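You operate a simulated robot arm through the tools that you are given. There is no shell and no other tool. Be economical: measure what you need, move in short steps, check, and stop when the job is done.

The job below is to be done with a simulated robot arm. You get a single attempt, and the scene is never put back.

JOB
Release the clamped panel and feed it slowly onto the rollers.
Fine: clamp up and feed mode Slow before Feed 1; wait till the pusher is home; then feed mode Off; leave other panels and controls.

It is judged by the outcome, as a careful person would: the job done as asked, and still so three seconds after it is handed in. It fails if anything else is knocked over, pushed out of place, dropped, spilled or broken.

ROBOT AND FRAMES
A 7-joint arm with a fingered hand on a trunk, on a base that drives. Base frame: it is fixed to the floor where the robot stands at the start and does not move with it; the origin is under the middle of the robot, x ahead of it, y to its left, z up. Lengths are in mm, angles in rad, forces in N, time in s.
With the tool pointing down near the work surface it reaches from about 100 to 680 mm from the robot's upright axis, wherever it stands. Its first joint turns from -2.007 to 2.007 rad. Places, roughly: bar lock lever [800, 300, 800]; blue feed reset key [800, -500, 800]; clamp lever [800, 0, 800]; clamp pressure dial [800, -100, 800]; feed air lever [800, 100, 800]; feed mode dial [800, -300, 800]; feed one button [800, -400, 800]; feed two button [800, -800, 800]; foot pedal [700, -100, 100]; grey width knob [800, 400, 800]; roller lever [700, -600, 800]; stop plate lever [800, -1900, 1000]; tan-edged foam panel (36x30x5 cm) [3500, 3100, 200]; tan-edged quilted panel [3000, 3250, 500]. Payload 5 kg.
Tool frame: the origin (TCP) lies between the finger pads and is the grasp point; the fingertips stand 32 mm ahead of it; z points along the fingers, y is the line along which they close. The gripper opens to 160 mm. The gripper's body begins 89 mm behind the TCP. The gripper is a hand of 4 fingers: y runs from the thumb to the fingers, the wrist lies at [0, 0, -267] in the tool frame, and closing takes about 1.5 s.
Orientation is that of the tool frame in the base frame, as a unit quaternion [x, y, z, w]. With the fingers straight down and closing along the base's y, the tool's x points along the base's -x, its y along +y and its z along -z.

CONTROLS
- The arm moves only by the tool jog_arm. Its argument "series" is a list that holds one entry, the list of rows, each a list of 6 numbers: the shift along the base's x, y, z in mm, then the turn, a rotation vector about the base's x, y, z in rad. In form: [[[tx, ty, tz, rx, ry, rz], ...]]. A call has 1 to 10 rows; each row is the pose to reach, as a shift and turn from the pose commanded when the call began. "claw" is the closure, from 0 (fully open) to 1 (shut), set as the call begins (left out, the last holds). A row lasts 0.2 s, in which the tool goes at most 50 mm and 0.15 rad; a call with a longer step from one row to the next is refused whole, and so is a gripper value outside its range. A pose out of reach is approached as far as the arm can. The call stops where the force on the tool passes 90 N (or 10 N more than at its start, if that is more) or the arm is blocked; 0.2 s more then pass. Each finger travels about 45 mm/s and halts on what it meets, pressing with about 23 N; the grip force reading is that of the motor and also rises with nothing between the fingers. The clock runs only during rows and for 0.2 s after the last one: add rows that repeat a pose to give the fingers time. The reply holds the time, the measured pose of the TCP, the force on the tool along the base axes, the opening and the grip force, in the units named above and with some noise, with the torque about the TCP (base axes, N m) and any sound that the robot's microphone picked up.
- Cameras (640 x 400 px; columns grow to the right, rows downward): "scene" is now at [15.5, 163.6, 1737.5]; the picture's right is [-0.50, -0.86, 0.00], its down [-0.57, 0.33, -0.75] and it looks along [0.65, -0.38, -0.66] (base axes); focal length 283 px, centre (320, 200). "wrist" rides on the gripper at [80, -4, -114] in the tool frame; the picture's right is [0.05, 1.00, 0.00], its down [-0.82, 0.04, -0.58] and it looks along [-0.58, 0.03, 0.82] (tool axes); focal length 265 px, centre (320, 200).
- camera(camera): a new picture of that camera. It takes no simulated time.
- raise_lower(by): slides the trunk up (or, below 0, down) by that many mm; the arm and the scene camera ride with it, the base frame stays. It gives what a move gives, with no picture.
- roll_base(legs): drives the robot by 1 to 6 legs, each [ahead, turn to the left] in mm and rad, along the robot's own axes; the way and the turn of a leg run together, so that a leg with both is an arc; at most 1500 mm and 3.142 rad a leg. The arm and the cameras ride along, it lands a little off, and it stops where it bumps. It gives what a move gives.
- set_fingers(finger1, finger2, finger3, thumb_bend): sets how far each is bent, from 0 (flat) to 1 (curled in); at 0.3 the hand is open as for a grip, at 0.7 the pads meet at the TCP. One left out holds its place. A second passes; each finger stops where it meets its share of the squeeze, and holds until it gets a number again. A gripper value or a shape takes the hand back. It gives what a move gives, with no picture; readings hold the bend of each and the force on the fingers (four entries, about 0 where the hand has none), thumb and palm.
- grasp_type(shape): the hand has 4 fingers and takes this shape, open, in about a second: jaw (thumb against the fingers, like two jaws); tri (thumb and two fingers); tip (a fingertip pinch); poke (one finger out to press); point (the index stretched); flat (the hand flat); cup (the hand cupped); fist (a fist). The gripper value then closes the fingers along that shape, each until it touches; the sizes above hold for jaw. It gives what a move gives, with no picture.
- turn_head(pan, tilt): turns the head with the scene camera to pan (to the left, within 2.705 rad either way) and tilt (down, from -0.506 to 1.204), counted from straight ahead of the robot. It gives what a move gives.
- pixel_to_xyz(camera, pixels): for up to 12 pixels [column, row] of the newest picture of that camera ("zoom" is the newest enlarged one), the place [x, y, z] in the base frame of the surface seen there, good to about 2 mm. It takes no simulated time.
- close_up(camera, box): a new picture of the part [left, top, right, bottom] of that camera's present view, enlarged. It takes no simulated time.
- job_done(): hands the job in; it is judged then, once.

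Work in short steps. Measure before you move; look again where a grasp or a placing could have gone wrong, and mend it. You have 80 turns and 52 pictures in all, those below and enlarged ones among them. Open the gripper and draw the arm clear of the work before you hand the job in, unless the task says otherwise; then end with one line.

The tools are called after "Call:" by a JSON object that holds its "op" and its "data". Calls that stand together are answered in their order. jog_arm: Moves the arm, as the interface text tells. Its arguments: {"type":"object","properties":{"series":{"type":"array","items":{"type":"array","items":{"type":"array","items":{"type":"number"}}}},"claw":{"type":"number"}},"required":["series"]} The other tools are called the same way: raise_lower (by) slides the trunk up or down; grasp_type (shape) gives the hand a shape; set_fingers (finger1, finger2, finger3, thumb_bend) moves the fingers one by one; roll_base (legs) drives the base; turn_head (pan, tilt) turns the head that bears the scene camera; camera (camera) takes a picture; pixel_to_xyz (camera, pixels) gives the place of the surface under pixels of a picture; close_up (camera, box) takes an enlarged picture of a part of a camera's view; job_done () hands the job in.

At the start:

```text
time_s: 0.0
tcp_pos: [692.1, -250.3, 1210.4]
ee_rot: [0.0, 1.0, 0.0, 0.0]
ft_force: [0.5, -0.9, 0.2]
moment: [0.01, -0.01, 0.02]
finger_gap: 159.9
grip_force: 0.1
shape: jaw
bend: [0.3, 0.3, 0.3, 0.3]
finger forces: [0.0, 0.0, 0.0, 0.0, 0.0, 0.1]
trunk travel left (down, up): [-575.0, 415.0]
robot x, y, heading: [0.7, -0.9, 0.002]
head pan, tilt: [-0.529, 0.719]
```

scene: 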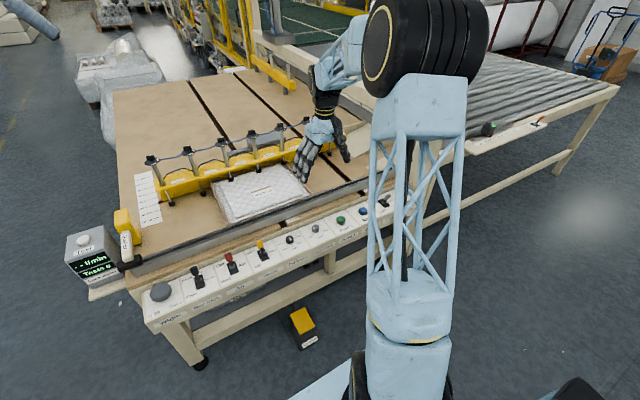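
wrist: 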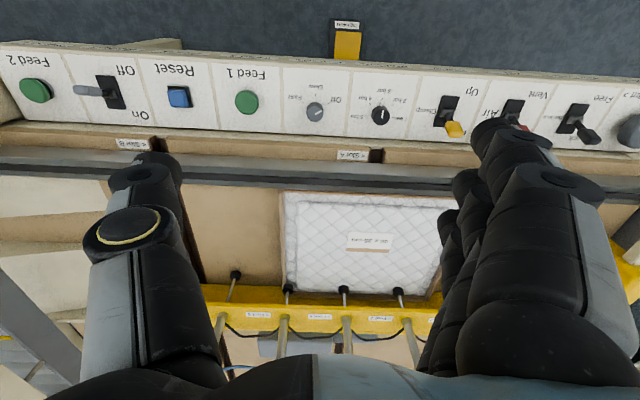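

The wrist view shows the control row; I'll enlarge it to read the labels and take a scene close-up of the panel and the signs.

Call:
{"op": "close_up", "data": {"camera": "wrist", "box": [220, 50, 480, 170]}}

Call:
{"op": "close_up", "data": {"camera": "scene", "box": [60, 180, 400, 340]}}

Call:
{"op": "close_up", "data": {"camera": "wrist", "box": [420, 60, 640, 200]}}

Call:
{"op": "pixel_to_xyz", "data": {"camera": "wrist", "pixels": [[449, 103], [455, 130], [313, 112], [380, 115], [246, 102], [300, 130], [430, 135], [448, 115], [340, 75], [179, 97], [514, 108], [440, 123]]}}

```text
2.46 times, centred on (350, 110) of wrist
```

zoom: 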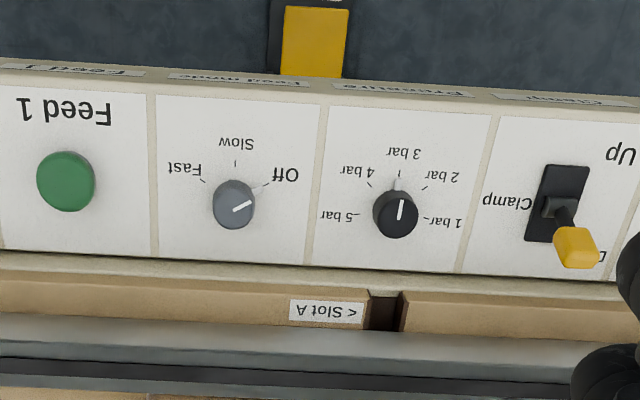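

```text
1.88 times, centred on (230, 260) of scene
```

zoom: 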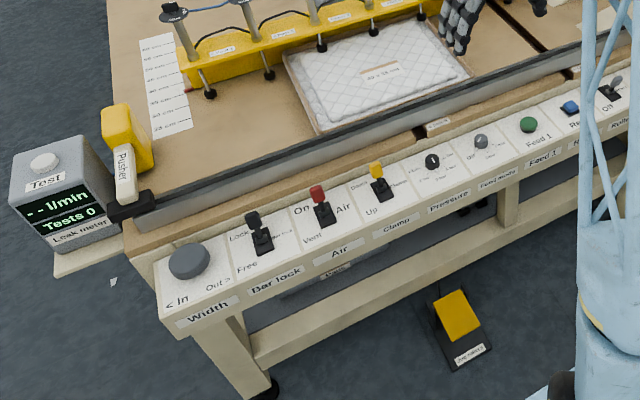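

```text
2.86 times, centred on (530, 130) of wrist
```

zoom: 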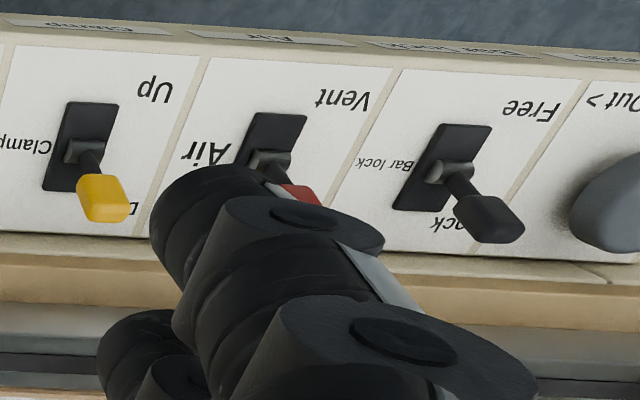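

```text
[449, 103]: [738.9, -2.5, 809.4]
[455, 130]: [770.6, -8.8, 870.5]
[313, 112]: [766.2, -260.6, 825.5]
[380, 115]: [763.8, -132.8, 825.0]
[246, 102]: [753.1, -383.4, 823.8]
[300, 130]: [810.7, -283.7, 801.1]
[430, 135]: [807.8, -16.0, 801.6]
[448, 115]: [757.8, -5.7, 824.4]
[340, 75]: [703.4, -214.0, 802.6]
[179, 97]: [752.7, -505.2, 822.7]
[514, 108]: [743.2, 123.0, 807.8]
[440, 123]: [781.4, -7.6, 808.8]
```

The clamp lever (yellow) is tilted to Down with its tip at about (775,-9,870), the mode dial is at Off and Feed 1 is at (753,-383,824). I need to drive about 150 mm forward, so I'm checking the clearance by the pedal and base first.

Call:
{"op": "turn_head", "data": {"pan": -0.1, "tilt": 1.15}}

Call:
{"op": "camera", "data": {"camera": "scene"}}

```text
time_s: 0.9
tcp_pos: [692.4, -251.1, 1209.3]
ee_rot: [0.0, 1.0, 0.0, 0.0]
ft_force: [0.1, -0.1, 0.5]
moment: [0.02, 0.0, 0.0]
finger_gap: 159.8
grip_force: 0.1
shape: jaw
bend: [0.3, 0.3, 0.3, 0.3]
finger forces: [0.0, 0.0, 0.0, 0.0, 0.0, 0.1]
trunk travel left (down, up): [-575.0, 415.0]
robot x, y, heading: [-2.6, 1.0, 0.0]
head pan, tilt: [-0.099, 1.15]
```

```text
46 pictures are left
```

scene: 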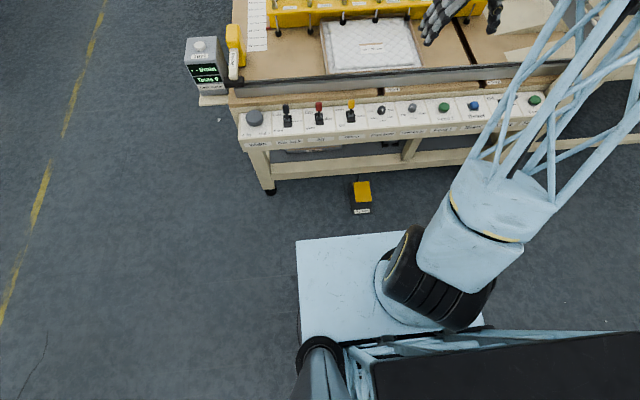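

Call:
{"op": "pixel_to_xyz", "data": {"camera": "scene", "pixels": [[298, 242], [395, 234], [360, 213], [362, 190], [300, 150], [246, 146], [351, 103], [350, 118], [270, 190], [319, 105], [390, 130], [286, 108]]}}

```text
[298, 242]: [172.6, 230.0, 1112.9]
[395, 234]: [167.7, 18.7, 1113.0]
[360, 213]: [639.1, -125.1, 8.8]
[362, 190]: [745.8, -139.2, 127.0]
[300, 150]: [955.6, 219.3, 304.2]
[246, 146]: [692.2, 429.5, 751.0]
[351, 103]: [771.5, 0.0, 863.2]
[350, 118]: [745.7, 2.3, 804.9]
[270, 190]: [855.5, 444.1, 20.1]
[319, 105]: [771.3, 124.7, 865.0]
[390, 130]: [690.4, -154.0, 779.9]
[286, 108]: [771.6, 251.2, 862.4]
```

The pedal's front is at x=639 and the panel edge at 690, so a 150 mm advance should be clear. The hand stays high at z 1210.

Call:
{"op": "roll_base", "data": {"legs": [[170, 0]]}}

Call:
{"op": "grasp_type", "data": {"shape": "poke"}}

Call:
{"op": "camera", "data": {"camera": "wrist"}}

Call:
{"op": "camera", "data": {"camera": "scene"}}

```text
time_s: 2.4
tcp_pos: [864.1, -253.1, 1209.4]
ee_rot: [0.001, 1.0, -0.001, -0.001]
ft_force: [0.7, -1.2, 0.4]
moment: [0.04, 0.01, 0.01]
finger_gap: 159.9
grip_force: 0.1
shape: jaw
bend: [0.3, 0.3, 0.3, 0.3]
finger forces: [0.1, 0.0, 0.1, 0.1, 0.0, 0.0]
trunk travel left (down, up): [-575.0, 415.0]
robot x, y, heading: [172.0, -2.9, -0.002]
head pan, tilt: [-0.099, 1.15]
```

```text
time_s: 3.3
tcp_pos: [863.1, -252.1, 1209.6]
ee_rot: [0.001, 1.0, 0.0, -0.002]
ft_force: [0.2, 0.5, 0.2]
moment: [0.02, 0.01, 0.04]
finger_gap: 0.1
grip_force: 0.1
shape: poke
bend: [1.0, 1.0, 1.0, 0.47]
finger forces: [0.0, 0.0, 0.0, 0.0, 0.0, 0.0]
trunk travel left (down, up): [-575.0, 415.0]
robot x, y, heading: [172.0, 0.2, -0.003]
head pan, tilt: [-0.099, 1.15]
```

```text
45 pictures are left
```

wrist: 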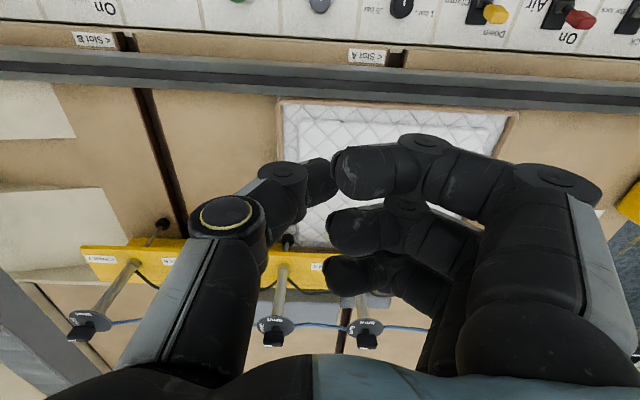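

```text
44 pictures are left
```

scene: 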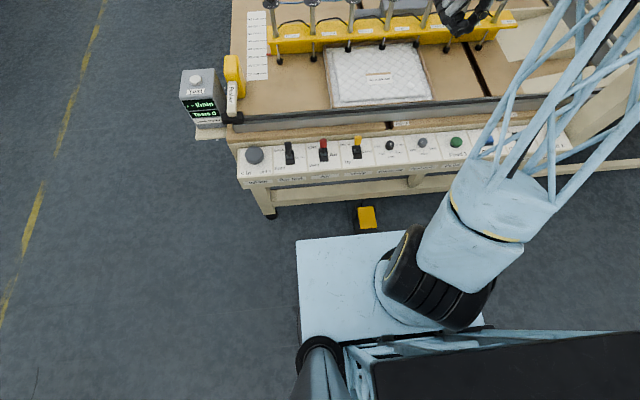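

In poke shape the wrist view shows all fingers curled, with no stretched fingertip. I'll try the point shape.

Call:
{"op": "grasp_type", "data": {"shape": "point"}}

Call:
{"op": "camera", "data": {"camera": "wrist"}}

```text
time_s: 4.2
tcp_pos: [863.1, -253.3, 1209.5]
ee_rot: [0.001, 1.0, 0.0, 0.0]
ft_force: [-0.8, 0.9, -1.0]
moment: [0.01, -0.01, -0.02]
finger_gap: 152.3
grip_force: 0.2
shape: point
bend: [0.3, 1.0, 1.0, 0.54]
finger forces: [0.1, 0.1, 0.0, 0.1, 0.0, 0.0]
trunk travel left (down, up): [-575.0, 415.0]
robot x, y, heading: [172.6, -2.3, -0.0]
head pan, tilt: [-0.099, 1.15]
```

```text
43 pictures are left
```

wrist: 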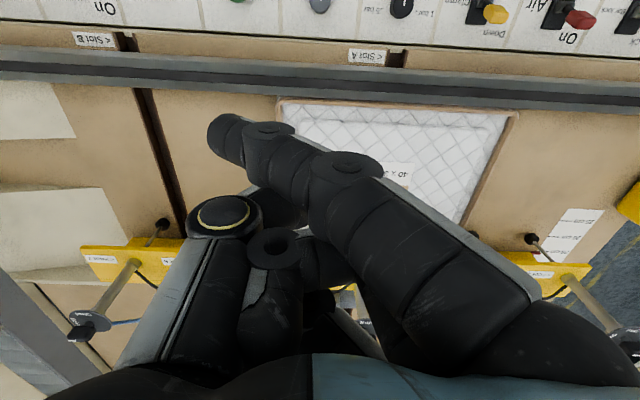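

The index is now stretched, its tip around (225,135) in the wrist view. I'll measure the tip.

Call:
{"op": "pixel_to_xyz", "data": {"camera": "wrist", "pixels": [[218, 135], [230, 120], [228, 150], [212, 135], [268, 130], [345, 165], [224, 212], [272, 245], [489, 14], [320, 5], [60, 60], [400, 90]]}}

Call:
{"op": "turn_head", "data": {"pan": -0.35, "tilt": 0.75}}

Call:
{"op": "camera", "data": {"camera": "scene"}}

```text
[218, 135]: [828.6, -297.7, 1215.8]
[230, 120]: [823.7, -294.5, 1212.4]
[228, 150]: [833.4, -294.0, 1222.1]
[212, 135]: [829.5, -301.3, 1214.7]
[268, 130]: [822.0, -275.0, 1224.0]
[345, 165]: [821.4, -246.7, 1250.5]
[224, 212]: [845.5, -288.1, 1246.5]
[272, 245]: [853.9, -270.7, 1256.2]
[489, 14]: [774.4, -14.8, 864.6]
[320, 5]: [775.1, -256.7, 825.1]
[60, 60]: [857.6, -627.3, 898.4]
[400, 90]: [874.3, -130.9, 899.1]
```

```text
time_s: 5.0
tcp_pos: [863.1, -252.1, 1209.9]
ee_rot: [0.001, 1.0, 0.001, 0.0]
ft_force: [-0.5, 0.0, 0.4]
moment: [-0.01, -0.02, 0.02]
finger_gap: 152.3
grip_force: 0.1
shape: point
bend: [0.3, 1.0, 1.0, 0.54]
finger forces: [0.1, 0.0, 0.0, 0.0, 0.1, 0.0]
trunk travel left (down, up): [-575.0, 415.0]
robot x, y, heading: [169.6, -0.4, -0.003]
head pan, tilt: [-0.351, 0.75]
```

```text
42 pictures are left
```

scene: 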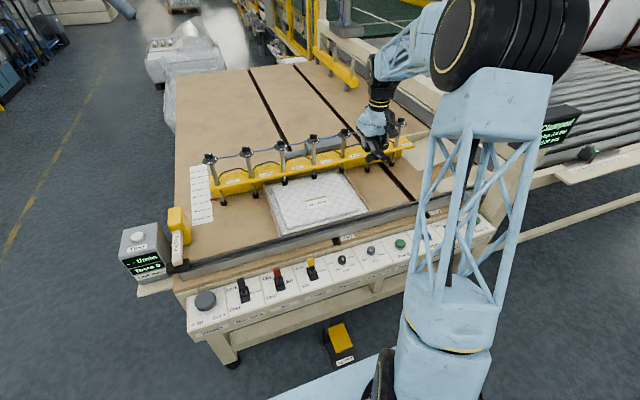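

The fence at x≈857–874, z≈899 stands higher than the panel, and the index points sideways. I'll straighten the index using individual finger settings and look again.

Call:
{"op": "set_fingers", "data": {"finger1": 0, "finger2": 1, "finger3": 1, "thumb_bend": 0.6}}

Call:
{"op": "camera", "data": {"camera": "wrist"}}

Call:
{"op": "close_up", "data": {"camera": "scene", "box": [330, 80, 450, 180]}}

Call:
{"op": "pixel_to_xyz", "data": {"camera": "scene", "pixels": [[311, 262], [311, 237], [311, 228], [311, 247], [200, 265], [345, 236]]}}

```text
time_s: 6.0
tcp_pos: [862.6, -252.0, 1210.2]
ee_rot: [0.001, 1.0, 0.0, -0.001]
ft_force: [0.3, -0.6, 0.7]
moment: [0.0, -0.01, 0.01]
finger_gap: 148.5
grip_force: 0.2
shape: fingers
bend: [0.0, 1.0, 1.0, 0.6]
finger forces: [0.0, 0.1, 0.0, 0.0, 0.0, 0.0]
trunk travel left (down, up): [-575.0, 415.0]
robot x, y, heading: [171.7, 1.8, 0.002]
head pan, tilt: [-0.351, 0.75]
```

```text
41 pictures are left
```

wrist: 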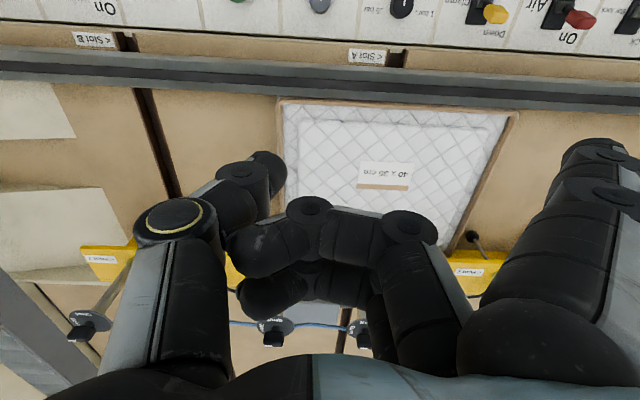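

```text
4.00 times, centred on (390, 130) of scene
```

zoom: 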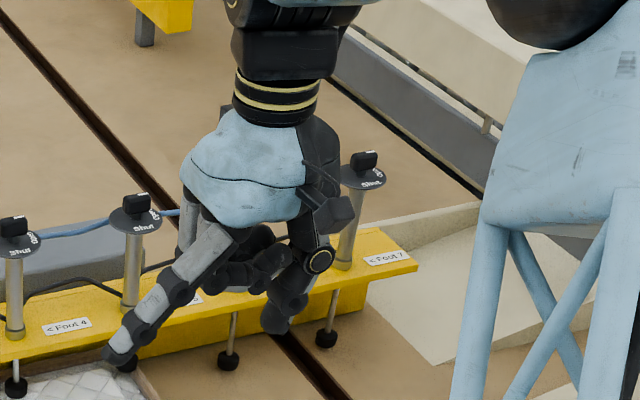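

```text
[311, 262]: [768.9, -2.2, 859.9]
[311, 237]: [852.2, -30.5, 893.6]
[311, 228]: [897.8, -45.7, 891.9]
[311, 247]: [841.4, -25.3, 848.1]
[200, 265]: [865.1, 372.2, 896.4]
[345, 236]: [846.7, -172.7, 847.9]
```

The index now slants down and outwards to +y, and the fence front is at x≈845 with its top at ≈897. I'll measure the index tip.

Call:
{"op": "pixel_to_xyz", "data": {"camera": "wrist", "pixels": [[572, 155], [590, 143], [605, 155], [568, 165], [620, 195], [268, 170], [310, 207], [620, 145]]}}

Call:
{"op": "pixel_to_xyz", "data": {"camera": "zoom", "pixels": [[115, 358], [108, 348], [125, 362], [128, 322], [275, 325], [270, 240], [300, 300], [265, 318]]}}

```text
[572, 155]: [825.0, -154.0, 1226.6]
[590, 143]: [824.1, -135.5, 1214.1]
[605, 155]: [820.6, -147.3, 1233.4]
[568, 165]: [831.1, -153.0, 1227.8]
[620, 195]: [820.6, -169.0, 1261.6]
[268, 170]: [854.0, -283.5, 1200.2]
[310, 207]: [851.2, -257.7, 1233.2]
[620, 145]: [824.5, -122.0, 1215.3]
```

```text
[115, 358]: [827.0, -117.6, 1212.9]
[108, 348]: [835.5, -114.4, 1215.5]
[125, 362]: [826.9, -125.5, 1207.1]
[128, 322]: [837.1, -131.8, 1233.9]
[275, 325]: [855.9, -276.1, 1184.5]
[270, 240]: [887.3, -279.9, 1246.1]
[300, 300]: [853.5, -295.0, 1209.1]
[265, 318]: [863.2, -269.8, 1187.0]
```

With the index stretched, the thumb would touch first, so a jaw pinch suits the lever better. I'll go back to jaw, half closed, and move above the clamp lever tip (773,-3,865) at z≈1000.

Call:
{"op": "grasp_type", "data": {"shape": "jaw"}}

Call:
{"op": "jog_arm", "data": {"series": [[[-11, 31, -26, 0, 0, 0], [-22, 62, -52, 0, 0, 0], [-33, 93, -78, 0, 0, 0], [-44, 124, -104, 0, 0, 0], [-55, 155, -130, 0, 0, 0], [-66, 186, -156, 0, 0, 0], [-77, 217, -182, 0, 0, 0], [-89, 249, -210, 0, 0, 0], [-89, 249, -210, 0, 0, 0]]], "claw": 0.5}}

Call:
{"op": "camera", "data": {"camera": "wrist"}}

Call:
{"op": "camera", "data": {"camera": "scene"}}

```text
time_s: 6.9
tcp_pos: [864.1, -253.0, 1210.0]
ee_rot: [0.001, 1.0, 0.001, 0.0]
ft_force: [0.2, 0.3, 0.2]
moment: [-0.01, 0.0, 0.04]
finger_gap: 159.9
grip_force: 0.2
shape: jaw
bend: [0.3, 0.3, 0.3, 0.3]
finger forces: [0.0, 0.0, 0.0, 0.0, 0.2, 0.0]
trunk travel left (down, up): [-575.0, 415.0]
robot x, y, heading: [173.5, -0.3, -0.003]
head pan, tilt: [-0.351, 0.75]
```

```text
time_s: 8.9
tcp_pos: [775.4, -4.2, 998.0]
ee_rot: [0.001, 1.0, 0.0, -0.001]
ft_force: [0.0, 0.1, -0.4]
moment: [0.0, 0.0, 0.01]
finger_gap: 80.6
grip_force: 0.0
shape: jaw
bend: [0.72, 0.72, 0.72, 0.7]
finger forces: [0.1, 0.0, 0.0, 0.0, 0.1, 0.0]
trunk travel left (down, up): [-575.0, 415.0]
robot x, y, heading: [172.4, -2.1, 0.002]
head pan, tilt: [-0.351, 0.75]
```

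```text
39 pictures are left
```

wrist: 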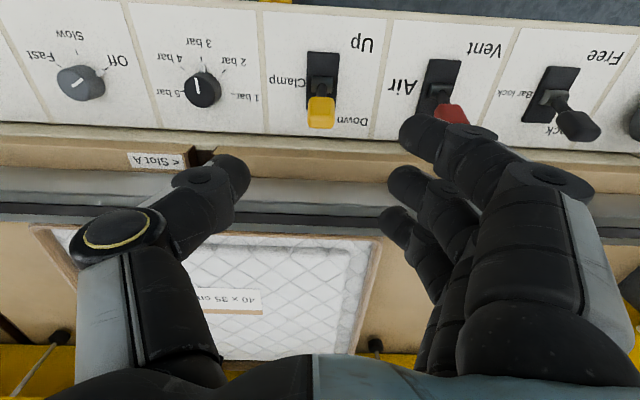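

```text
38 pictures are left
```

scene: 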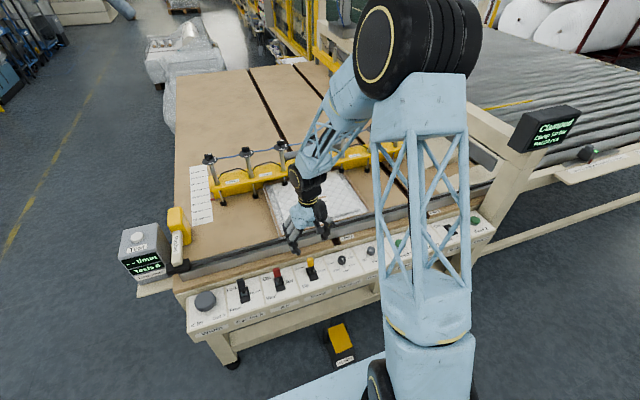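

Fingers straddle the lever in y. I'll check the tip positions, the lever tip, and the display at (550,128).

Call:
{"op": "pixel_to_xyz", "data": {"camera": "wrist", "pixels": [[412, 132], [400, 185], [392, 225], [240, 175], [321, 105], [321, 122], [314, 110], [329, 110], [321, 85], [450, 112]]}}

Call:
{"op": "close_up", "data": {"camera": "scene", "box": [500, 90, 600, 170]}}

```text
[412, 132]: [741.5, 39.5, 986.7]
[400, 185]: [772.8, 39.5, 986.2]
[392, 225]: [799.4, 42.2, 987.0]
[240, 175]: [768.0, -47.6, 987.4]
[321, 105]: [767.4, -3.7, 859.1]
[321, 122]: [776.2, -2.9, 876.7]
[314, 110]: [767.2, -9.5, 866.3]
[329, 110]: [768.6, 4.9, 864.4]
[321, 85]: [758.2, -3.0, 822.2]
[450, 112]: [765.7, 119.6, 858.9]
```

```text
5.00 times, centred on (550, 130) of scene
```

zoom: 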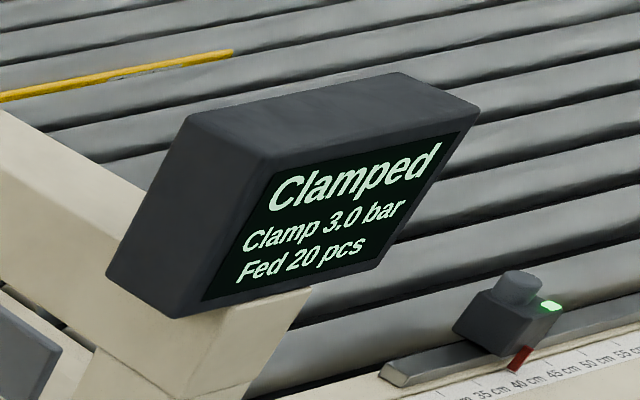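

The display reads "Clamped, 3.0 bar, Fed 20 pcs". The lever cap is about 15 mm wide, centred near (775,-3,866). I'll descend around it, then close.

Call:
{"op": "jog_arm", "data": {"series": [[[0, 0, -40, 0, 0, 0], [0, 0, -80, 0, 0, 0], [0, 0, -110, 0, 0, 0], [0, 0, -130, 0, 0, 0], [0, 0, -130, 0, 0, 0]]], "claw": 0.5}}

Call:
{"op": "jog_arm", "data": {"series": [[[0, 0, 0, 0, 0, 0], [0, 0, 0, 0, 0, 0], [0, 0, 0, 0, 0, 0], [0, 0, 0, 0, 0, 0], [0, 0, 0, 0, 0, 0], [0, 0, 0, 0, 0, 0]]], "claw": 0.92}}

Call:
{"op": "camera", "data": {"camera": "wrist"}}

```text
time_s: 10.1
tcp_pos: [773.3, -4.3, 869.9]
ee_rot: [0.001, 1.0, 0.0, -0.001]
ft_force: [-0.5, -0.5, 1.2]
moment: [-0.03, 0.01, 0.03]
finger_gap: 80.8
grip_force: 0.0
shape: jaw
bend: [0.72, 0.72, 0.72, 0.7]
finger forces: [0.0, 0.0, 0.1, 0.0, 0.1, 0.1]
trunk travel left (down, up): [-575.0, 415.0]
robot x, y, heading: [173.2, -1.2, -0.008]
head pan, tilt: [-0.351, 0.75]
```

```text
time_s: 11.5
tcp_pos: [772.6, -7.3, 868.9]
ee_rot: [0.002, 1.0, 0.0, 0.0]
ft_force: [0.2, -6.0, -2.1]
moment: [0.01, 0.0, 0.01]
finger_gap: 6.5
grip_force: 22.4
shape: jaw
bend: [0.68, 0.72, 0.68, 0.7]
finger forces: [0.0, 11.5, 0.0, 0.0, 17.2, 0.1]
trunk travel left (down, up): [-575.0, 415.0]
robot x, y, heading: [169.4, -3.8, -0.005]
head pan, tilt: [-0.351, 0.75]
```

```text
36 pictures are left
```

wrist: 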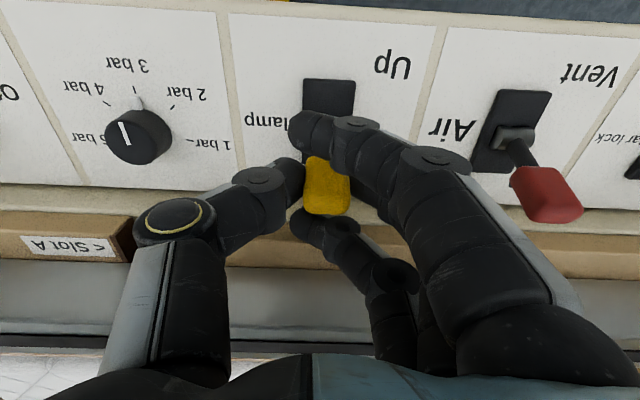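

The lever cap is gripped between thumb and middle finger. I'll pull it toward -x along a slight arc.

Call:
{"op": "jog_arm", "data": {"series": [[[-8, 0, 1, 0, 0, 0], [-16, 0, 2, 0, 0, 0], [-24, 0, 3, 0, 0, 0], [-32, 0, 2, 0, 0, 0], [-40, 0, 1, 0, 0, 0], [-48, 0, 0, 0, 0, 0], [-48, 0, 0, 0, 0, 0]]]}}

Call:
{"op": "close_up", "data": {"camera": "scene", "box": [500, 90, 600, 170]}}

Call:
{"op": "camera", "data": {"camera": "wrist"}}

```text
time_s: 13.1
tcp_pos: [729.2, -4.3, 870.9]
ee_rot: [0.001, 1.0, 0.001, 0.002]
ft_force: [32.0, -15.9, 5.4]
moment: [-0.33, -0.94, 0.33]
finger_gap: 5.7
grip_force: 23.1
shape: jaw
bend: [0.68, 0.72, 0.69, 0.7]
finger forces: [0.0, 5.5, 30.9, 0.1, 20.9, 0.0]
trunk travel left (down, up): [-575.0, 415.0]
robot x, y, heading: [171.3, 2.0, 0.002]
head pan, tilt: [-0.351, 0.75]
```

```text
5.00 times, centred on (550, 130) of scene
```

zoom: 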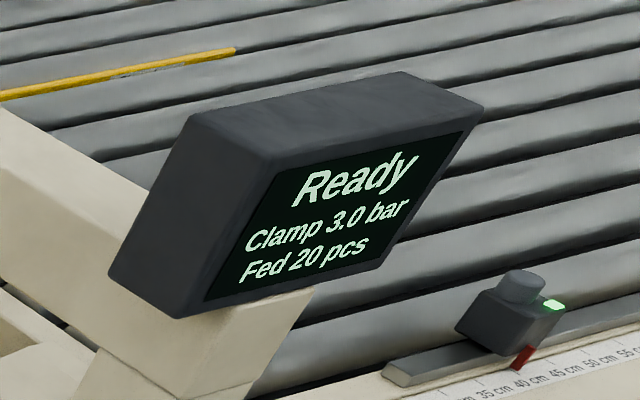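

```text
34 pictures are left
```

wrist: 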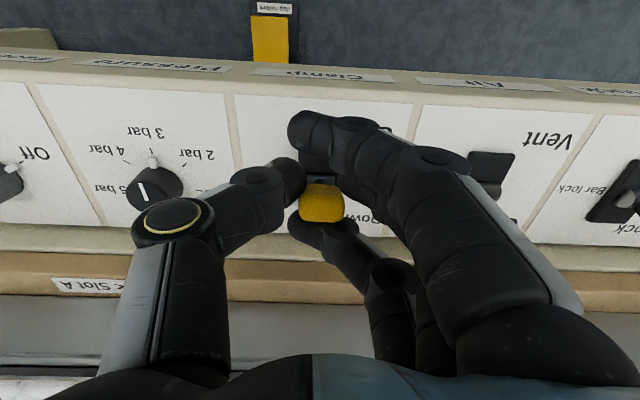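

The display now shows "Ready", so the clamp is up. I'll open in place and lift straight up.

Call:
{"op": "jog_arm", "data": {"series": [[[0, 0, 0, 0, 0, 0], [0, 0, 0, 0, 0, 0], [0, 0, 0, 0, 0, 0], [0, 0, 0, 0, 0, 0], [0, 0, 0, 0, 0, 0], [0, 0, 40, 0, 0, 0], [0, 0, 80, 0, 0, 0], [0, 0, 120, 0, 0, 0]]], "claw": 0.5}}

Call:
{"op": "camera", "data": {"camera": "wrist"}}

```text
time_s: 14.9
tcp_pos: [722.7, -4.5, 988.7]
ee_rot: [0.001, 1.0, 0.001, -0.002]
ft_force: [-0.5, -0.3, -0.2]
moment: [-0.02, -0.01, 0.03]
finger_gap: 79.5
grip_force: 0.0
shape: jaw
bend: [0.72, 0.72, 0.72, 0.7]
finger forces: [0.0, 0.1, 0.0, 0.0, 0.0, 0.1]
trunk travel left (down, up): [-575.0, 415.0]
robot x, y, heading: [171.0, 0.2, -0.001]
head pan, tilt: [-0.351, 0.75]
```

```text
33 pictures are left
```

wrist: 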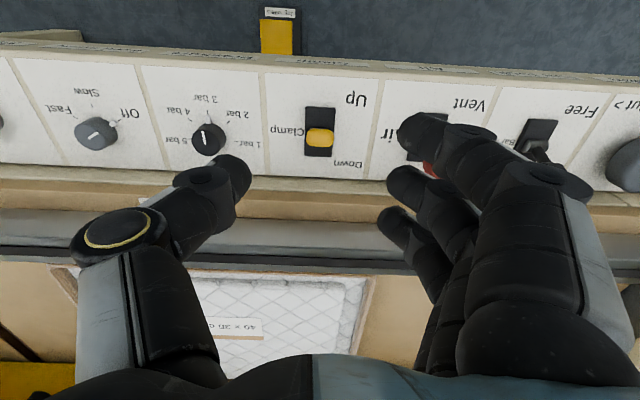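

The lever stays at Up. Now I'll move over the feed mode dial at about (766,-261).

Call:
{"op": "jog_arm", "data": {"series": [[[7, -43, 0, 0, 0, 0], [14, -86, 0, 0, 0, 0], [21, -129, 0, 0, 0, 0], [28, -172, 0, 0, 0, 0], [35, -215, 0, 0, 0, 0], [42, -256, 0, 0, 0, 0], [42, -256, 0, 0, 0, 0]]], "claw": 0.5}}

Call:
{"op": "close_up", "data": {"camera": "wrist", "box": [220, 20, 420, 145]}}

```text
time_s: 16.5
tcp_pos: [768.5, -258.5, 989.8]
ee_rot: [0.001, 1.0, -0.001, 0.001]
ft_force: [0.2, -0.4, 0.1]
moment: [0.0, 0.02, 0.0]
finger_gap: 79.4
grip_force: 0.1
shape: jaw
bend: [0.72, 0.72, 0.72, 0.7]
finger forces: [0.0, 0.0, 0.0, 0.0, 0.0, 0.1]
trunk travel left (down, up): [-575.0, 415.0]
robot x, y, heading: [170.3, -1.2, 0.002]
head pan, tilt: [-0.351, 0.75]
```

```text
3.20 times, centred on (320, 82) of wrist
```

zoom: 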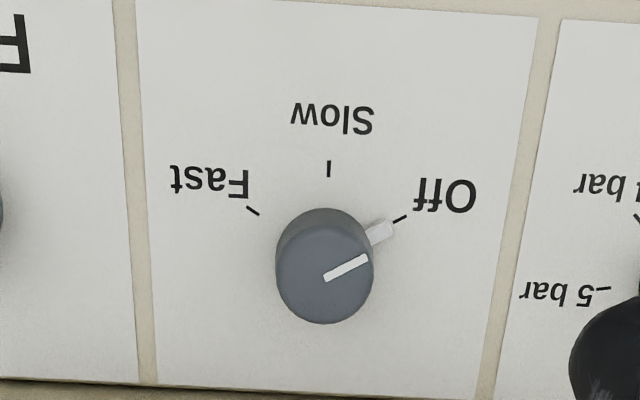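

The dial points at Off, with Slow at straight -x. I'll measure the knob and tick positions to get the angle.

Call:
{"op": "pixel_to_xyz", "data": {"camera": "zoom", "pixels": [[325, 280], [282, 275], [368, 280], [325, 318], [325, 240], [363, 259], [325, 279], [400, 219], [329, 168], [253, 212], [382, 232]]}}

```text
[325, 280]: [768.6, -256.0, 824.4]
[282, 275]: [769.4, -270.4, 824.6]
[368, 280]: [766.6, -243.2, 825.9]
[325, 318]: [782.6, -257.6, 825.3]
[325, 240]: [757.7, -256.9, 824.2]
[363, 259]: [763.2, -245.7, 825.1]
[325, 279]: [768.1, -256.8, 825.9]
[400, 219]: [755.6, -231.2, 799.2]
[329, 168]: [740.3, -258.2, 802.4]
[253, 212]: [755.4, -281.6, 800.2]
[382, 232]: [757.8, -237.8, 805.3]
```

The knob is centred at (769.5,-257), about 28 mm across, top 825, and Off to Slow is about +1.05 rad about z. I'll descend to TCP z≈842 and pinch.

Call:
{"op": "jog_arm", "data": {"series": [[[2, 1, -40, 0, 0, 0], [2, 1, -80, 0, 0, 0], [2, 1, -115, 0, 0, 0], [2, 1, -135, 0, 0, 0], [2, 1, -147, 0, 0, 0], [2, 1, -147, 0, 0, 0]]], "claw": 0.5}}

Call:
{"op": "jog_arm", "data": {"series": [[[0, 0, 0, 0, 0, 0], [0, 0, 0, 0, 0, 0], [0, 0, 0, 0, 0, 0], [0, 0, 0, 0, 0, 0], [0, 0, 0, 0, 0, 0]]], "claw": 0.9}}

Call:
{"op": "camera", "data": {"camera": "wrist"}}

```text
time_s: 17.9
tcp_pos: [770.4, -258.2, 843.4]
ee_rot: [0.002, 1.0, 0.0, -0.001]
ft_force: [-0.1, 0.7, -0.7]
moment: [0.0, 0.01, -0.01]
finger_gap: 79.4
grip_force: 0.0
shape: jaw
bend: [0.72, 0.72, 0.72, 0.7]
finger forces: [0.0, 0.1, 0.0, 0.0, 0.0, 0.0]
trunk travel left (down, up): [-575.0, 415.0]
robot x, y, heading: [170.2, -0.4, 0.002]
head pan, tilt: [-0.351, 0.75]
```

```text
time_s: 19.1
tcp_pos: [770.8, -257.5, 843.5]
ee_rot: [0.001, 1.0, 0.0, 0.001]
ft_force: [0.2, -2.8, -2.1]
moment: [-0.03, 0.01, 0.02]
finger_gap: 11.9
grip_force: 8.4
shape: jaw
bend: [0.65, 0.73, 0.65, 0.7]
finger forces: [0.0, 3.1, 0.0, 0.0, 5.5, 0.0]
trunk travel left (down, up): [-575.0, 415.0]
robot x, y, heading: [167.7, -1.1, 0.005]
head pan, tilt: [-0.351, 0.75]
```

```text
31 pictures are left
```

wrist: 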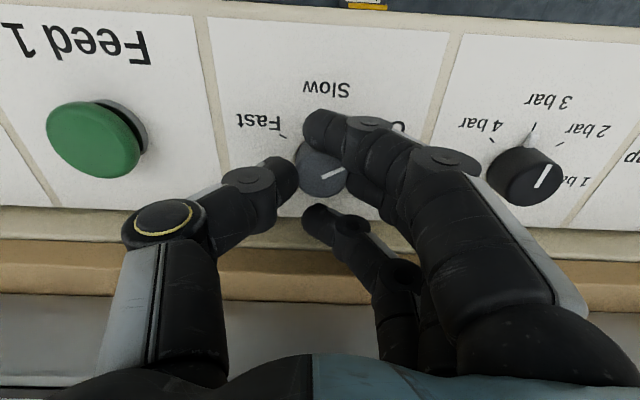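

Thumb and middle finger hold the knob. I'll tighten the grip and turn +1.05 rad about z.

Call:
{"op": "jog_arm", "data": {"series": [[[0, 0, 0, 0, 0, 0], [0, 0, 0, 0, 0, 0], [0, 0, 0, 0, 0, 0.13], [0, 0, 0, 0, 0, 0.26], [0, 0, 0, 0, 0, 0.39], [0, 0, 0, 0, 0, 0.52], [0, 0, 0, 0, 0, 0.66], [0, 0, 0, 0, 0, 0.79], [0, 0, 0, 0, 0, 0.92], [0, 0, 0, 0, 0, 1.05]]], "claw": 0.97}}

Call:
{"op": "camera", "data": {"camera": "wrist"}}

```text
time_s: 21.3
tcp_pos: [772.5, -257.1, 842.7]
ee_rot: [-0.502, 0.865, -0.001, 0.0]
ft_force: [16.4, 4.8, 5.0]
moment: [0.14, -0.27, 0.0]
finger_gap: 10.0
grip_force: 23.1
shape: jaw
bend: [0.68, 0.72, 0.68, 0.7]
finger forces: [0.0, 9.9, 0.1, 0.1, 21.7, 0.0]
trunk travel left (down, up): [-575.0, 415.0]
robot x, y, heading: [172.9, -0.5, -0.005]
head pan, tilt: [-0.351, 0.75]
```

```text
30 pictures are left
```

wrist: 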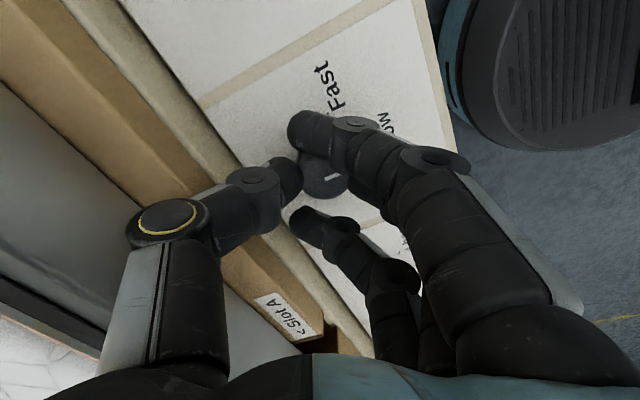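

The knob mark turned with the hand. I'll release, lift, and unwind the hand to check the dial.

Call:
{"op": "jog_arm", "data": {"series": [[[0, 0, 0, 0, 0, 0], [0, 0, 0, 0, 0, 0], [0, 0, 0, 0, 0, 0], [0, 0, 0, 0, 0, 0], [0, 0, 30, 0, 0, 0], [0, 0, 70, 0, 0, 0], [0, 0, 110, 0, 0, 0], [0, 0, 147, 0, 0, 0]]], "claw": 0.6}}

Call:
{"op": "jog_arm", "data": {"series": [[[0, 0, 0, 0, 0, -0.13], [0, 0, 0, 0, 0, -0.26], [0, 0, 0, 0, 0, -0.39], [0, 0, 0, 0, 0, -0.52], [0, 0, 0, 0, 0, -0.66], [0, 0, 0, 0, 0, -0.79], [0, 0, 0, 0, 0, -0.92], [0, 0, 0, 0, 0, -1.05], [0, 0, 0, 0, 0, -1.05]]]}}

Call:
{"op": "close_up", "data": {"camera": "wrist", "box": [120, 20, 440, 220]}}

Call:
{"op": "close_up", "data": {"camera": "scene", "box": [500, 90, 600, 170]}}

```text
time_s: 23.1
tcp_pos: [770.5, -259.3, 991.1]
ee_rot: [-0.501, 0.866, 0.0, 0.0]
ft_force: [-0.1, 0.5, -0.4]
moment: [0.0, 0.0, -0.02]
finger_gap: 63.4
grip_force: 0.1
shape: jaw
bend: [0.73, 0.73, 0.73, 0.7]
finger forces: [0.0, 0.1, 0.1, 0.0, 0.1, 0.1]
trunk travel left (down, up): [-575.0, 415.0]
robot x, y, heading: [175.0, -0.2, -0.005]
head pan, tilt: [-0.351, 0.75]
```

```text
time_s: 25.1
tcp_pos: [770.7, -259.8, 991.0]
ee_rot: [0.001, 1.0, 0.0, 0.0]
ft_force: [-0.1, -0.1, -0.5]
moment: [-0.03, 0.02, -0.01]
finger_gap: 63.4
grip_force: 0.0
shape: jaw
bend: [0.73, 0.73, 0.73, 0.7]
finger forces: [0.0, 0.0, 0.0, 0.1, 0.1, 0.1]
trunk travel left (down, up): [-575.0, 415.0]
robot x, y, heading: [173.2, -2.0, 0.003]
head pan, tilt: [-0.351, 0.75]
```

```text
2.00 times, centred on (280, 120) of wrist
```

zoom: 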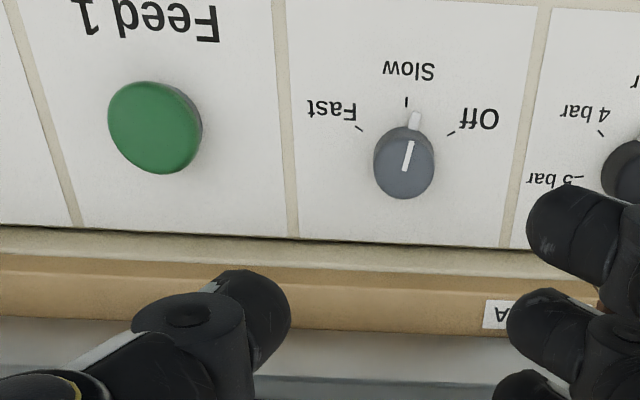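

```text
5.00 times, centred on (550, 130) of scene
```

zoom: 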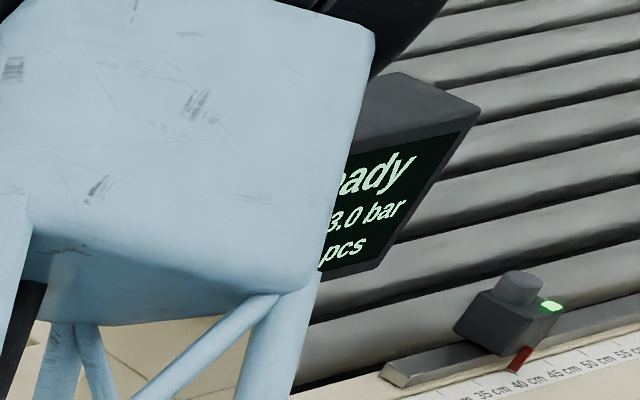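

The pointer is close to Slow; I'll measure its residual angle and the Feed 1 button.

Call:
{"op": "pixel_to_xyz", "data": {"camera": "zoom", "pixels": [[405, 170], [410, 143], [414, 122], [406, 101], [404, 190], [375, 165], [433, 165], [155, 135], [110, 130], [196, 135], [150, 172], [155, 100]]}}

```text
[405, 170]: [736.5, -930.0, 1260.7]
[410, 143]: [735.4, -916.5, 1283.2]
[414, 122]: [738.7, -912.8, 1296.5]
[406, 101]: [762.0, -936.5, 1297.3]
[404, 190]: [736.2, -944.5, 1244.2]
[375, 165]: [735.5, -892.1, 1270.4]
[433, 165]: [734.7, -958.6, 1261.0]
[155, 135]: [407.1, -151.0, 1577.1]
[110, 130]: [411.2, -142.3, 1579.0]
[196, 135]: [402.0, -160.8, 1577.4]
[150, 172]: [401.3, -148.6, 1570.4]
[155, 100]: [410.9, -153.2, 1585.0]
```

The newest zoom was the scene one, so I'll retake the wrist close-up and measure that.

Call:
{"op": "close_up", "data": {"camera": "wrist", "box": [120, 20, 440, 220]}}

Call:
{"op": "pixel_to_xyz", "data": {"camera": "zoom", "pixels": [[405, 170], [410, 143], [414, 122], [406, 101], [404, 190], [378, 165], [430, 165], [155, 135], [112, 130], [194, 135], [150, 170], [155, 90]]}}

```text
2.00 times, centred on (280, 120) of wrist
```

zoom: 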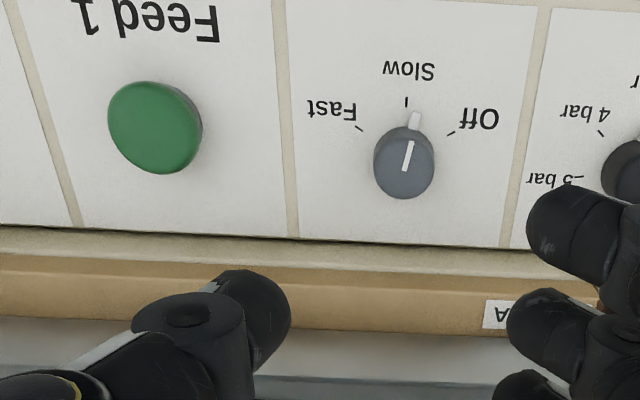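

```text
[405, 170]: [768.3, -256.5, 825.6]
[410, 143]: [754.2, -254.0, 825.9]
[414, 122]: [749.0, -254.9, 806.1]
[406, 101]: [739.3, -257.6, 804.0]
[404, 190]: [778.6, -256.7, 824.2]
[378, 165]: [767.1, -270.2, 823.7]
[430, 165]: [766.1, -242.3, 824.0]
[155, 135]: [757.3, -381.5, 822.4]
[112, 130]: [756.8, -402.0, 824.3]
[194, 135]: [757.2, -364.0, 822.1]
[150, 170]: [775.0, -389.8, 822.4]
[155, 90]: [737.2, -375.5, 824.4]
```

The pointer sits about 9° short of Slow. I'll regrip and turn a bit further for a clean setting.

Call:
{"op": "jog_arm", "data": {"series": [[[0, 2, -40, 0, 0, 0], [0, 2, -80, 0, 0, 0], [0, 2, -115, 0, 0, 0], [0, 2, -137, 0, 0, 0], [0, 2, -149, 0, 0, 0], [0, 2, -149, 0, 0, 0]]], "claw": 0.6}}

Call:
{"op": "jog_arm", "data": {"series": [[[0, 0, 0, 0, 0, 0], [0, 0, 0, 0, 0, 0], [0, 0, 0, 0, 0, 0], [0, 0, 0, 0, 0, 0], [0, 0, 0, 0, 0, 0], [0, 0, 0, 0, 0, 0.1], [0, 0, 0, 0, 0, 0.2], [0, 0, 0, 0, 0, 0.25], [0, 0, 0, 0, 0, 0.25]]], "claw": 0.97}}

Call:
{"op": "jog_arm", "data": {"series": [[[0, 0, 0, 0, 0, 0], [0, 0, 0, 0, 0, 0], [0, 0, 0, 0, 0, 0], [0, 0, 0, 0, 0, 0], [0, 0, 30, 0, 0, 0], [0, 0, 70, 0, 0, 0], [0, 0, 110, 0, 0, -0.12], [0, 0, 147, 0, 0, -0.25], [0, 0, 147, 0, 0, -0.25]]], "claw": 0.6}}

Call:
{"op": "close_up", "data": {"camera": "wrist", "box": [120, 20, 440, 220]}}

```text
time_s: 26.5
tcp_pos: [770.0, -258.7, 841.2]
ee_rot: [0.001, 1.0, 0.001, 0.0]
ft_force: [-1.4, 0.1, -0.2]
moment: [0.0, -0.02, 0.0]
finger_gap: 63.7
grip_force: 0.1
shape: jaw
bend: [0.73, 0.73, 0.73, 0.7]
finger forces: [0.0, 0.0, 0.0, 0.1, 0.0, 0.0]
trunk travel left (down, up): [-575.0, 415.0]
robot x, y, heading: [172.4, -2.9, -0.002]
head pan, tilt: [-0.351, 0.75]
```

```text
time_s: 28.5
tcp_pos: [771.0, -258.5, 840.9]
ee_rot: [-0.124, 0.992, 0.0, 0.0]
ft_force: [6.7, -13.4, -0.6]
moment: [-0.22, -0.09, 0.0]
finger_gap: 10.3
grip_force: 23.1
shape: jaw
bend: [0.68, 0.73, 0.68, 0.7]
finger forces: [0.0, 8.2, 0.1, 0.1, 22.6, 0.1]
trunk travel left (down, up): [-575.0, 415.0]
robot x, y, heading: [169.7, -1.3, -0.005]
head pan, tilt: [-0.351, 0.75]
```

```text
time_s: 30.5
tcp_pos: [770.9, -255.9, 988.3]
ee_rot: [0.001, 1.0, 0.0, 0.0]
ft_force: [0.3, -0.3, 0.3]
moment: [-0.02, -0.01, -0.03]
finger_gap: 63.7
grip_force: 0.1
shape: jaw
bend: [0.73, 0.73, 0.73, 0.7]
finger forces: [0.0, 0.0, 0.1, 0.1, 0.0, 0.1]
trunk travel left (down, up): [-575.0, 415.0]
robot x, y, heading: [173.7, -2.3, -0.002]
head pan, tilt: [-0.351, 0.75]
```

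```text
2.00 times, centred on (280, 120) of wrist
```

zoom: 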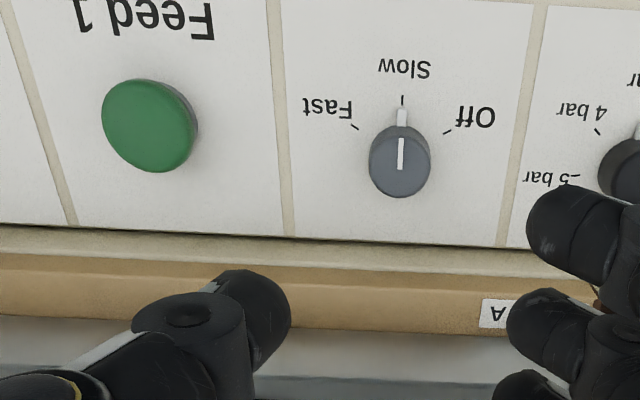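

The dial is cleanly on Slow. Next I'll close the hand, go over Feed 1 (757,-384, top 823), and hover with fingertips about 15 mm above it.

Call:
{"op": "jog_arm", "data": {"series": [[[-4, -42, 0, 0, 0, 0], [-8, -84, 0, 0, 0, 0], [-13, -126, 0, 0, 0, 0], [-13, -126, 0, 0, 0, 0], [-13, -126, 0, 0, 0, 0], [-13, -126, -40, 0, 0, 0], [-13, -126, -80, 0, 0, 0], [-13, -126, -115, 0, 0, 0], [-13, -126, -115, 0, 0, 0]]], "claw": 1.0}}

Call:
{"op": "camera", "data": {"camera": "wrist"}}

Call:
{"op": "pixel_to_xyz", "data": {"camera": "wrist", "pixels": [[290, 165], [300, 130], [300, 215], [310, 175], [320, 165], [270, 170]]}}

Call:
{"op": "camera", "data": {"camera": "scene"}}

```text
time_s: 32.5
tcp_pos: [756.9, -384.5, 873.2]
ee_rot: [0.001, 1.0, -0.001, 0.0]
ft_force: [0.5, -1.1, -0.8]
moment: [-0.01, 0.0, -0.02]
finger_gap: 0.2
grip_force: 23.1
shape: jaw
bend: [0.68, 0.63, 0.68, 0.66]
finger forces: [0.1, 0.0, 0.0, 0.0, 0.0, 0.0]
trunk travel left (down, up): [-575.0, 415.0]
robot x, y, heading: [171.8, -0.5, -0.003]
head pan, tilt: [-0.351, 0.75]
```

```text
25 pictures are left
```

wrist: 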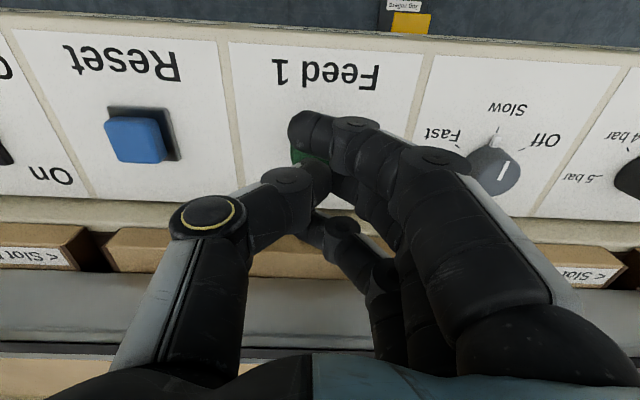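

```text
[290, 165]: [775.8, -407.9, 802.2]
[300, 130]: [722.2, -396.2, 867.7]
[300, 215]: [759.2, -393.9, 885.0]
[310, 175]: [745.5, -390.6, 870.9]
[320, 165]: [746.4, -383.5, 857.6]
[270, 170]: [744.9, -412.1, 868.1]
```

```text
24 pictures are left
```

scene: 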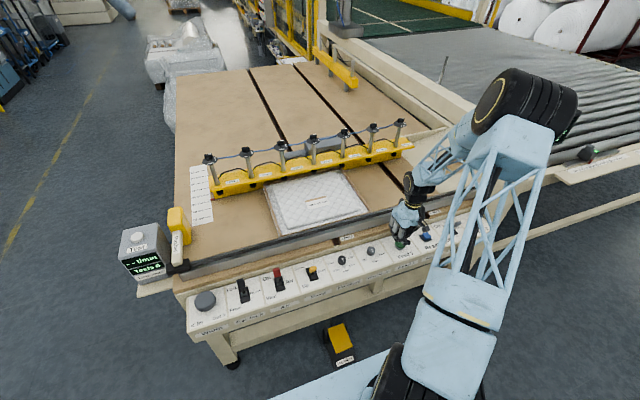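

The closed fingertips are over Feed 1, the dial is at Slow, and the panel path is clear. I'll press down gently, then retract up.

Call:
{"op": "jog_arm", "data": {"series": [[[0, 0, -8, 0, 0, 0], [0, 0, -16, 0, 0, 0], [0, 0, -20, 0, 0, 0], [0, 0, -24, 0, 0, 0], [0, 0, -28, 0, 0, 0], [0, 0, -32, 0, 0, 0]]]}}

Call:
{"op": "close_up", "data": {"camera": "scene", "box": [120, 120, 520, 370]}}

```text
time_s: 33.9
tcp_pos: [757.3, -382.8, 845.6]
ee_rot: [0.002, 1.0, -0.002, 0.004]
ft_force: [3.2, -0.3, 61.5]
moment: [0.33, 0.22, -0.03]
finger_gap: 0.1
grip_force: 22.8
shape: jaw
bend: [0.68, 0.7, 0.68, 0.68]
finger forces: [0.1, 0.0, 0.0, 0.0, 0.0, 0.1]
trunk travel left (down, up): [-575.0, 415.0]
robot x, y, heading: [173.5, 1.2, -0.003]
head pan, tilt: [-0.351, 0.75]
heard: click
```

```text
1.60 times, centred on (320, 245) of scene
```

zoom: 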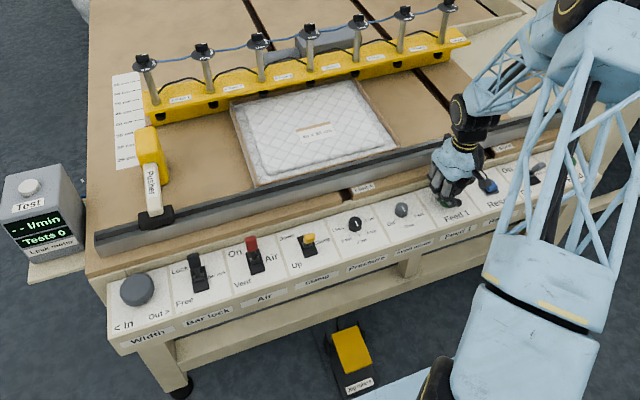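

A click was heard and the pusher carriage is riding along the fence. I'll clear the hand up and back toward the robot.

Call:
{"op": "jog_arm", "data": {"series": [[[0, 0, 45, 0, 0, 0], [-20, 0, 90, 0, 0, 0], [-45, 0, 130, 0, 0, 0], [-70, 0, 170, 0, 0, 0], [-95, 0, 210, 0, 0, 0], [-120, 0, 250, 0, 0, 0]]]}}

Call:
{"op": "camera", "data": {"camera": "scene"}}

```text
time_s: 35.3
tcp_pos: [637.0, -380.5, 1092.2]
ee_rot: [0.0, 1.0, 0.0, 0.0]
ft_force: [-0.5, -0.2, 0.4]
moment: [-0.03, -0.02, -0.01]
finger_gap: 0.0
grip_force: 22.8
shape: jaw
bend: [0.68, 0.64, 0.68, 0.67]
finger forces: [0.0, 0.0, 0.0, 0.0, 0.0, 0.1]
trunk travel left (down, up): [-575.0, 415.0]
robot x, y, heading: [174.3, -0.8, -0.011]
head pan, tilt: [-0.351, 0.75]
```

```text
22 pictures are left
```

scene: 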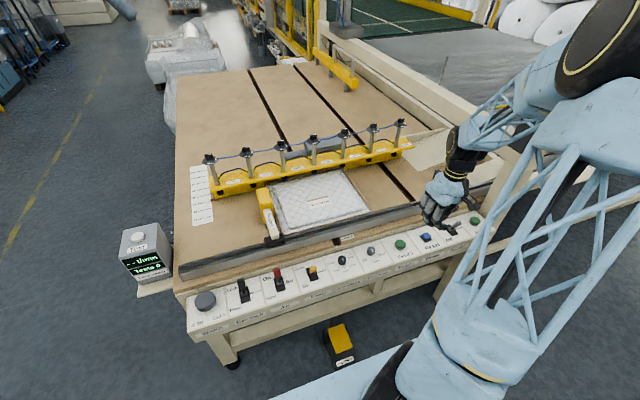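

The pusher has reached the panel, and my arm is clear at z>1090. I'll wait with hold rows.

Call:
{"op": "jog_arm", "data": {"series": [[[0, 0, 0, 0, 0, 0], [0, 0, 0, 0, 0, 0], [0, 0, 0, 0, 0, 0], [0, 0, 0, 0, 0, 0], [0, 0, 0, 0, 0, 0], [0, 0, 0, 0, 0, 0], [0, 0, 0, 0, 0, 0], [0, 0, 0, 0, 0, 0], [0, 0, 0, 0, 0, 0], [0, 0, 0, 0, 0, 0]]]}}

Call:
{"op": "turn_head", "data": {"pan": -0.6, "tilt": 0.6}}

Call:
{"op": "camera", "data": {"camera": "scene"}}

```text
time_s: 37.5
tcp_pos: [637.8, -382.8, 1091.3]
ee_rot: [0.001, 1.0, 0.001, -0.001]
ft_force: [-0.6, -0.5, 0.0]
moment: [-0.04, 0.01, -0.01]
finger_gap: 0.0
grip_force: 22.9
shape: jaw
bend: [0.68, 0.64, 0.68, 0.67]
finger forces: [0.0, 0.0, 0.0, 0.0, 0.0, 0.0]
trunk travel left (down, up): [-575.0, 415.0]
robot x, y, heading: [170.0, -3.9, -0.003]
head pan, tilt: [-0.351, 0.75]
```

```text
time_s: 38.3
tcp_pos: [638.0, -382.2, 1091.9]
ee_rot: [0.001, 1.0, 0.0, -0.001]
ft_force: [-0.2, 0.2, -0.3]
moment: [0.0, 0.0, 0.0]
finger_gap: 0.0
grip_force: 23.4
shape: jaw
bend: [0.68, 0.64, 0.68, 0.67]
finger forces: [0.0, 0.0, 0.1, 0.0, 0.0, 0.1]
trunk travel left (down, up): [-575.0, 415.0]
robot x, y, heading: [171.7, -4.0, -0.001]
head pan, tilt: [-0.6, 0.6]
```

```text
21 pictures are left
```

scene: 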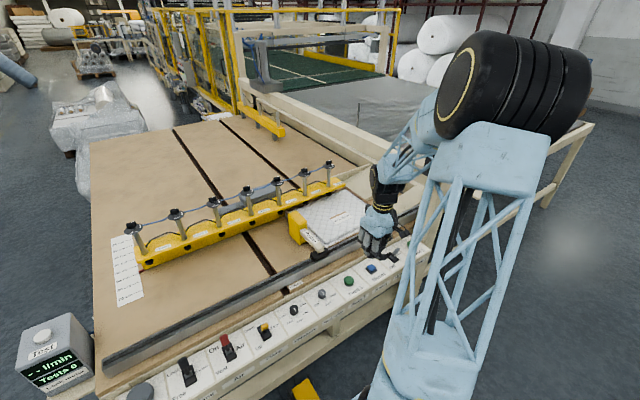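

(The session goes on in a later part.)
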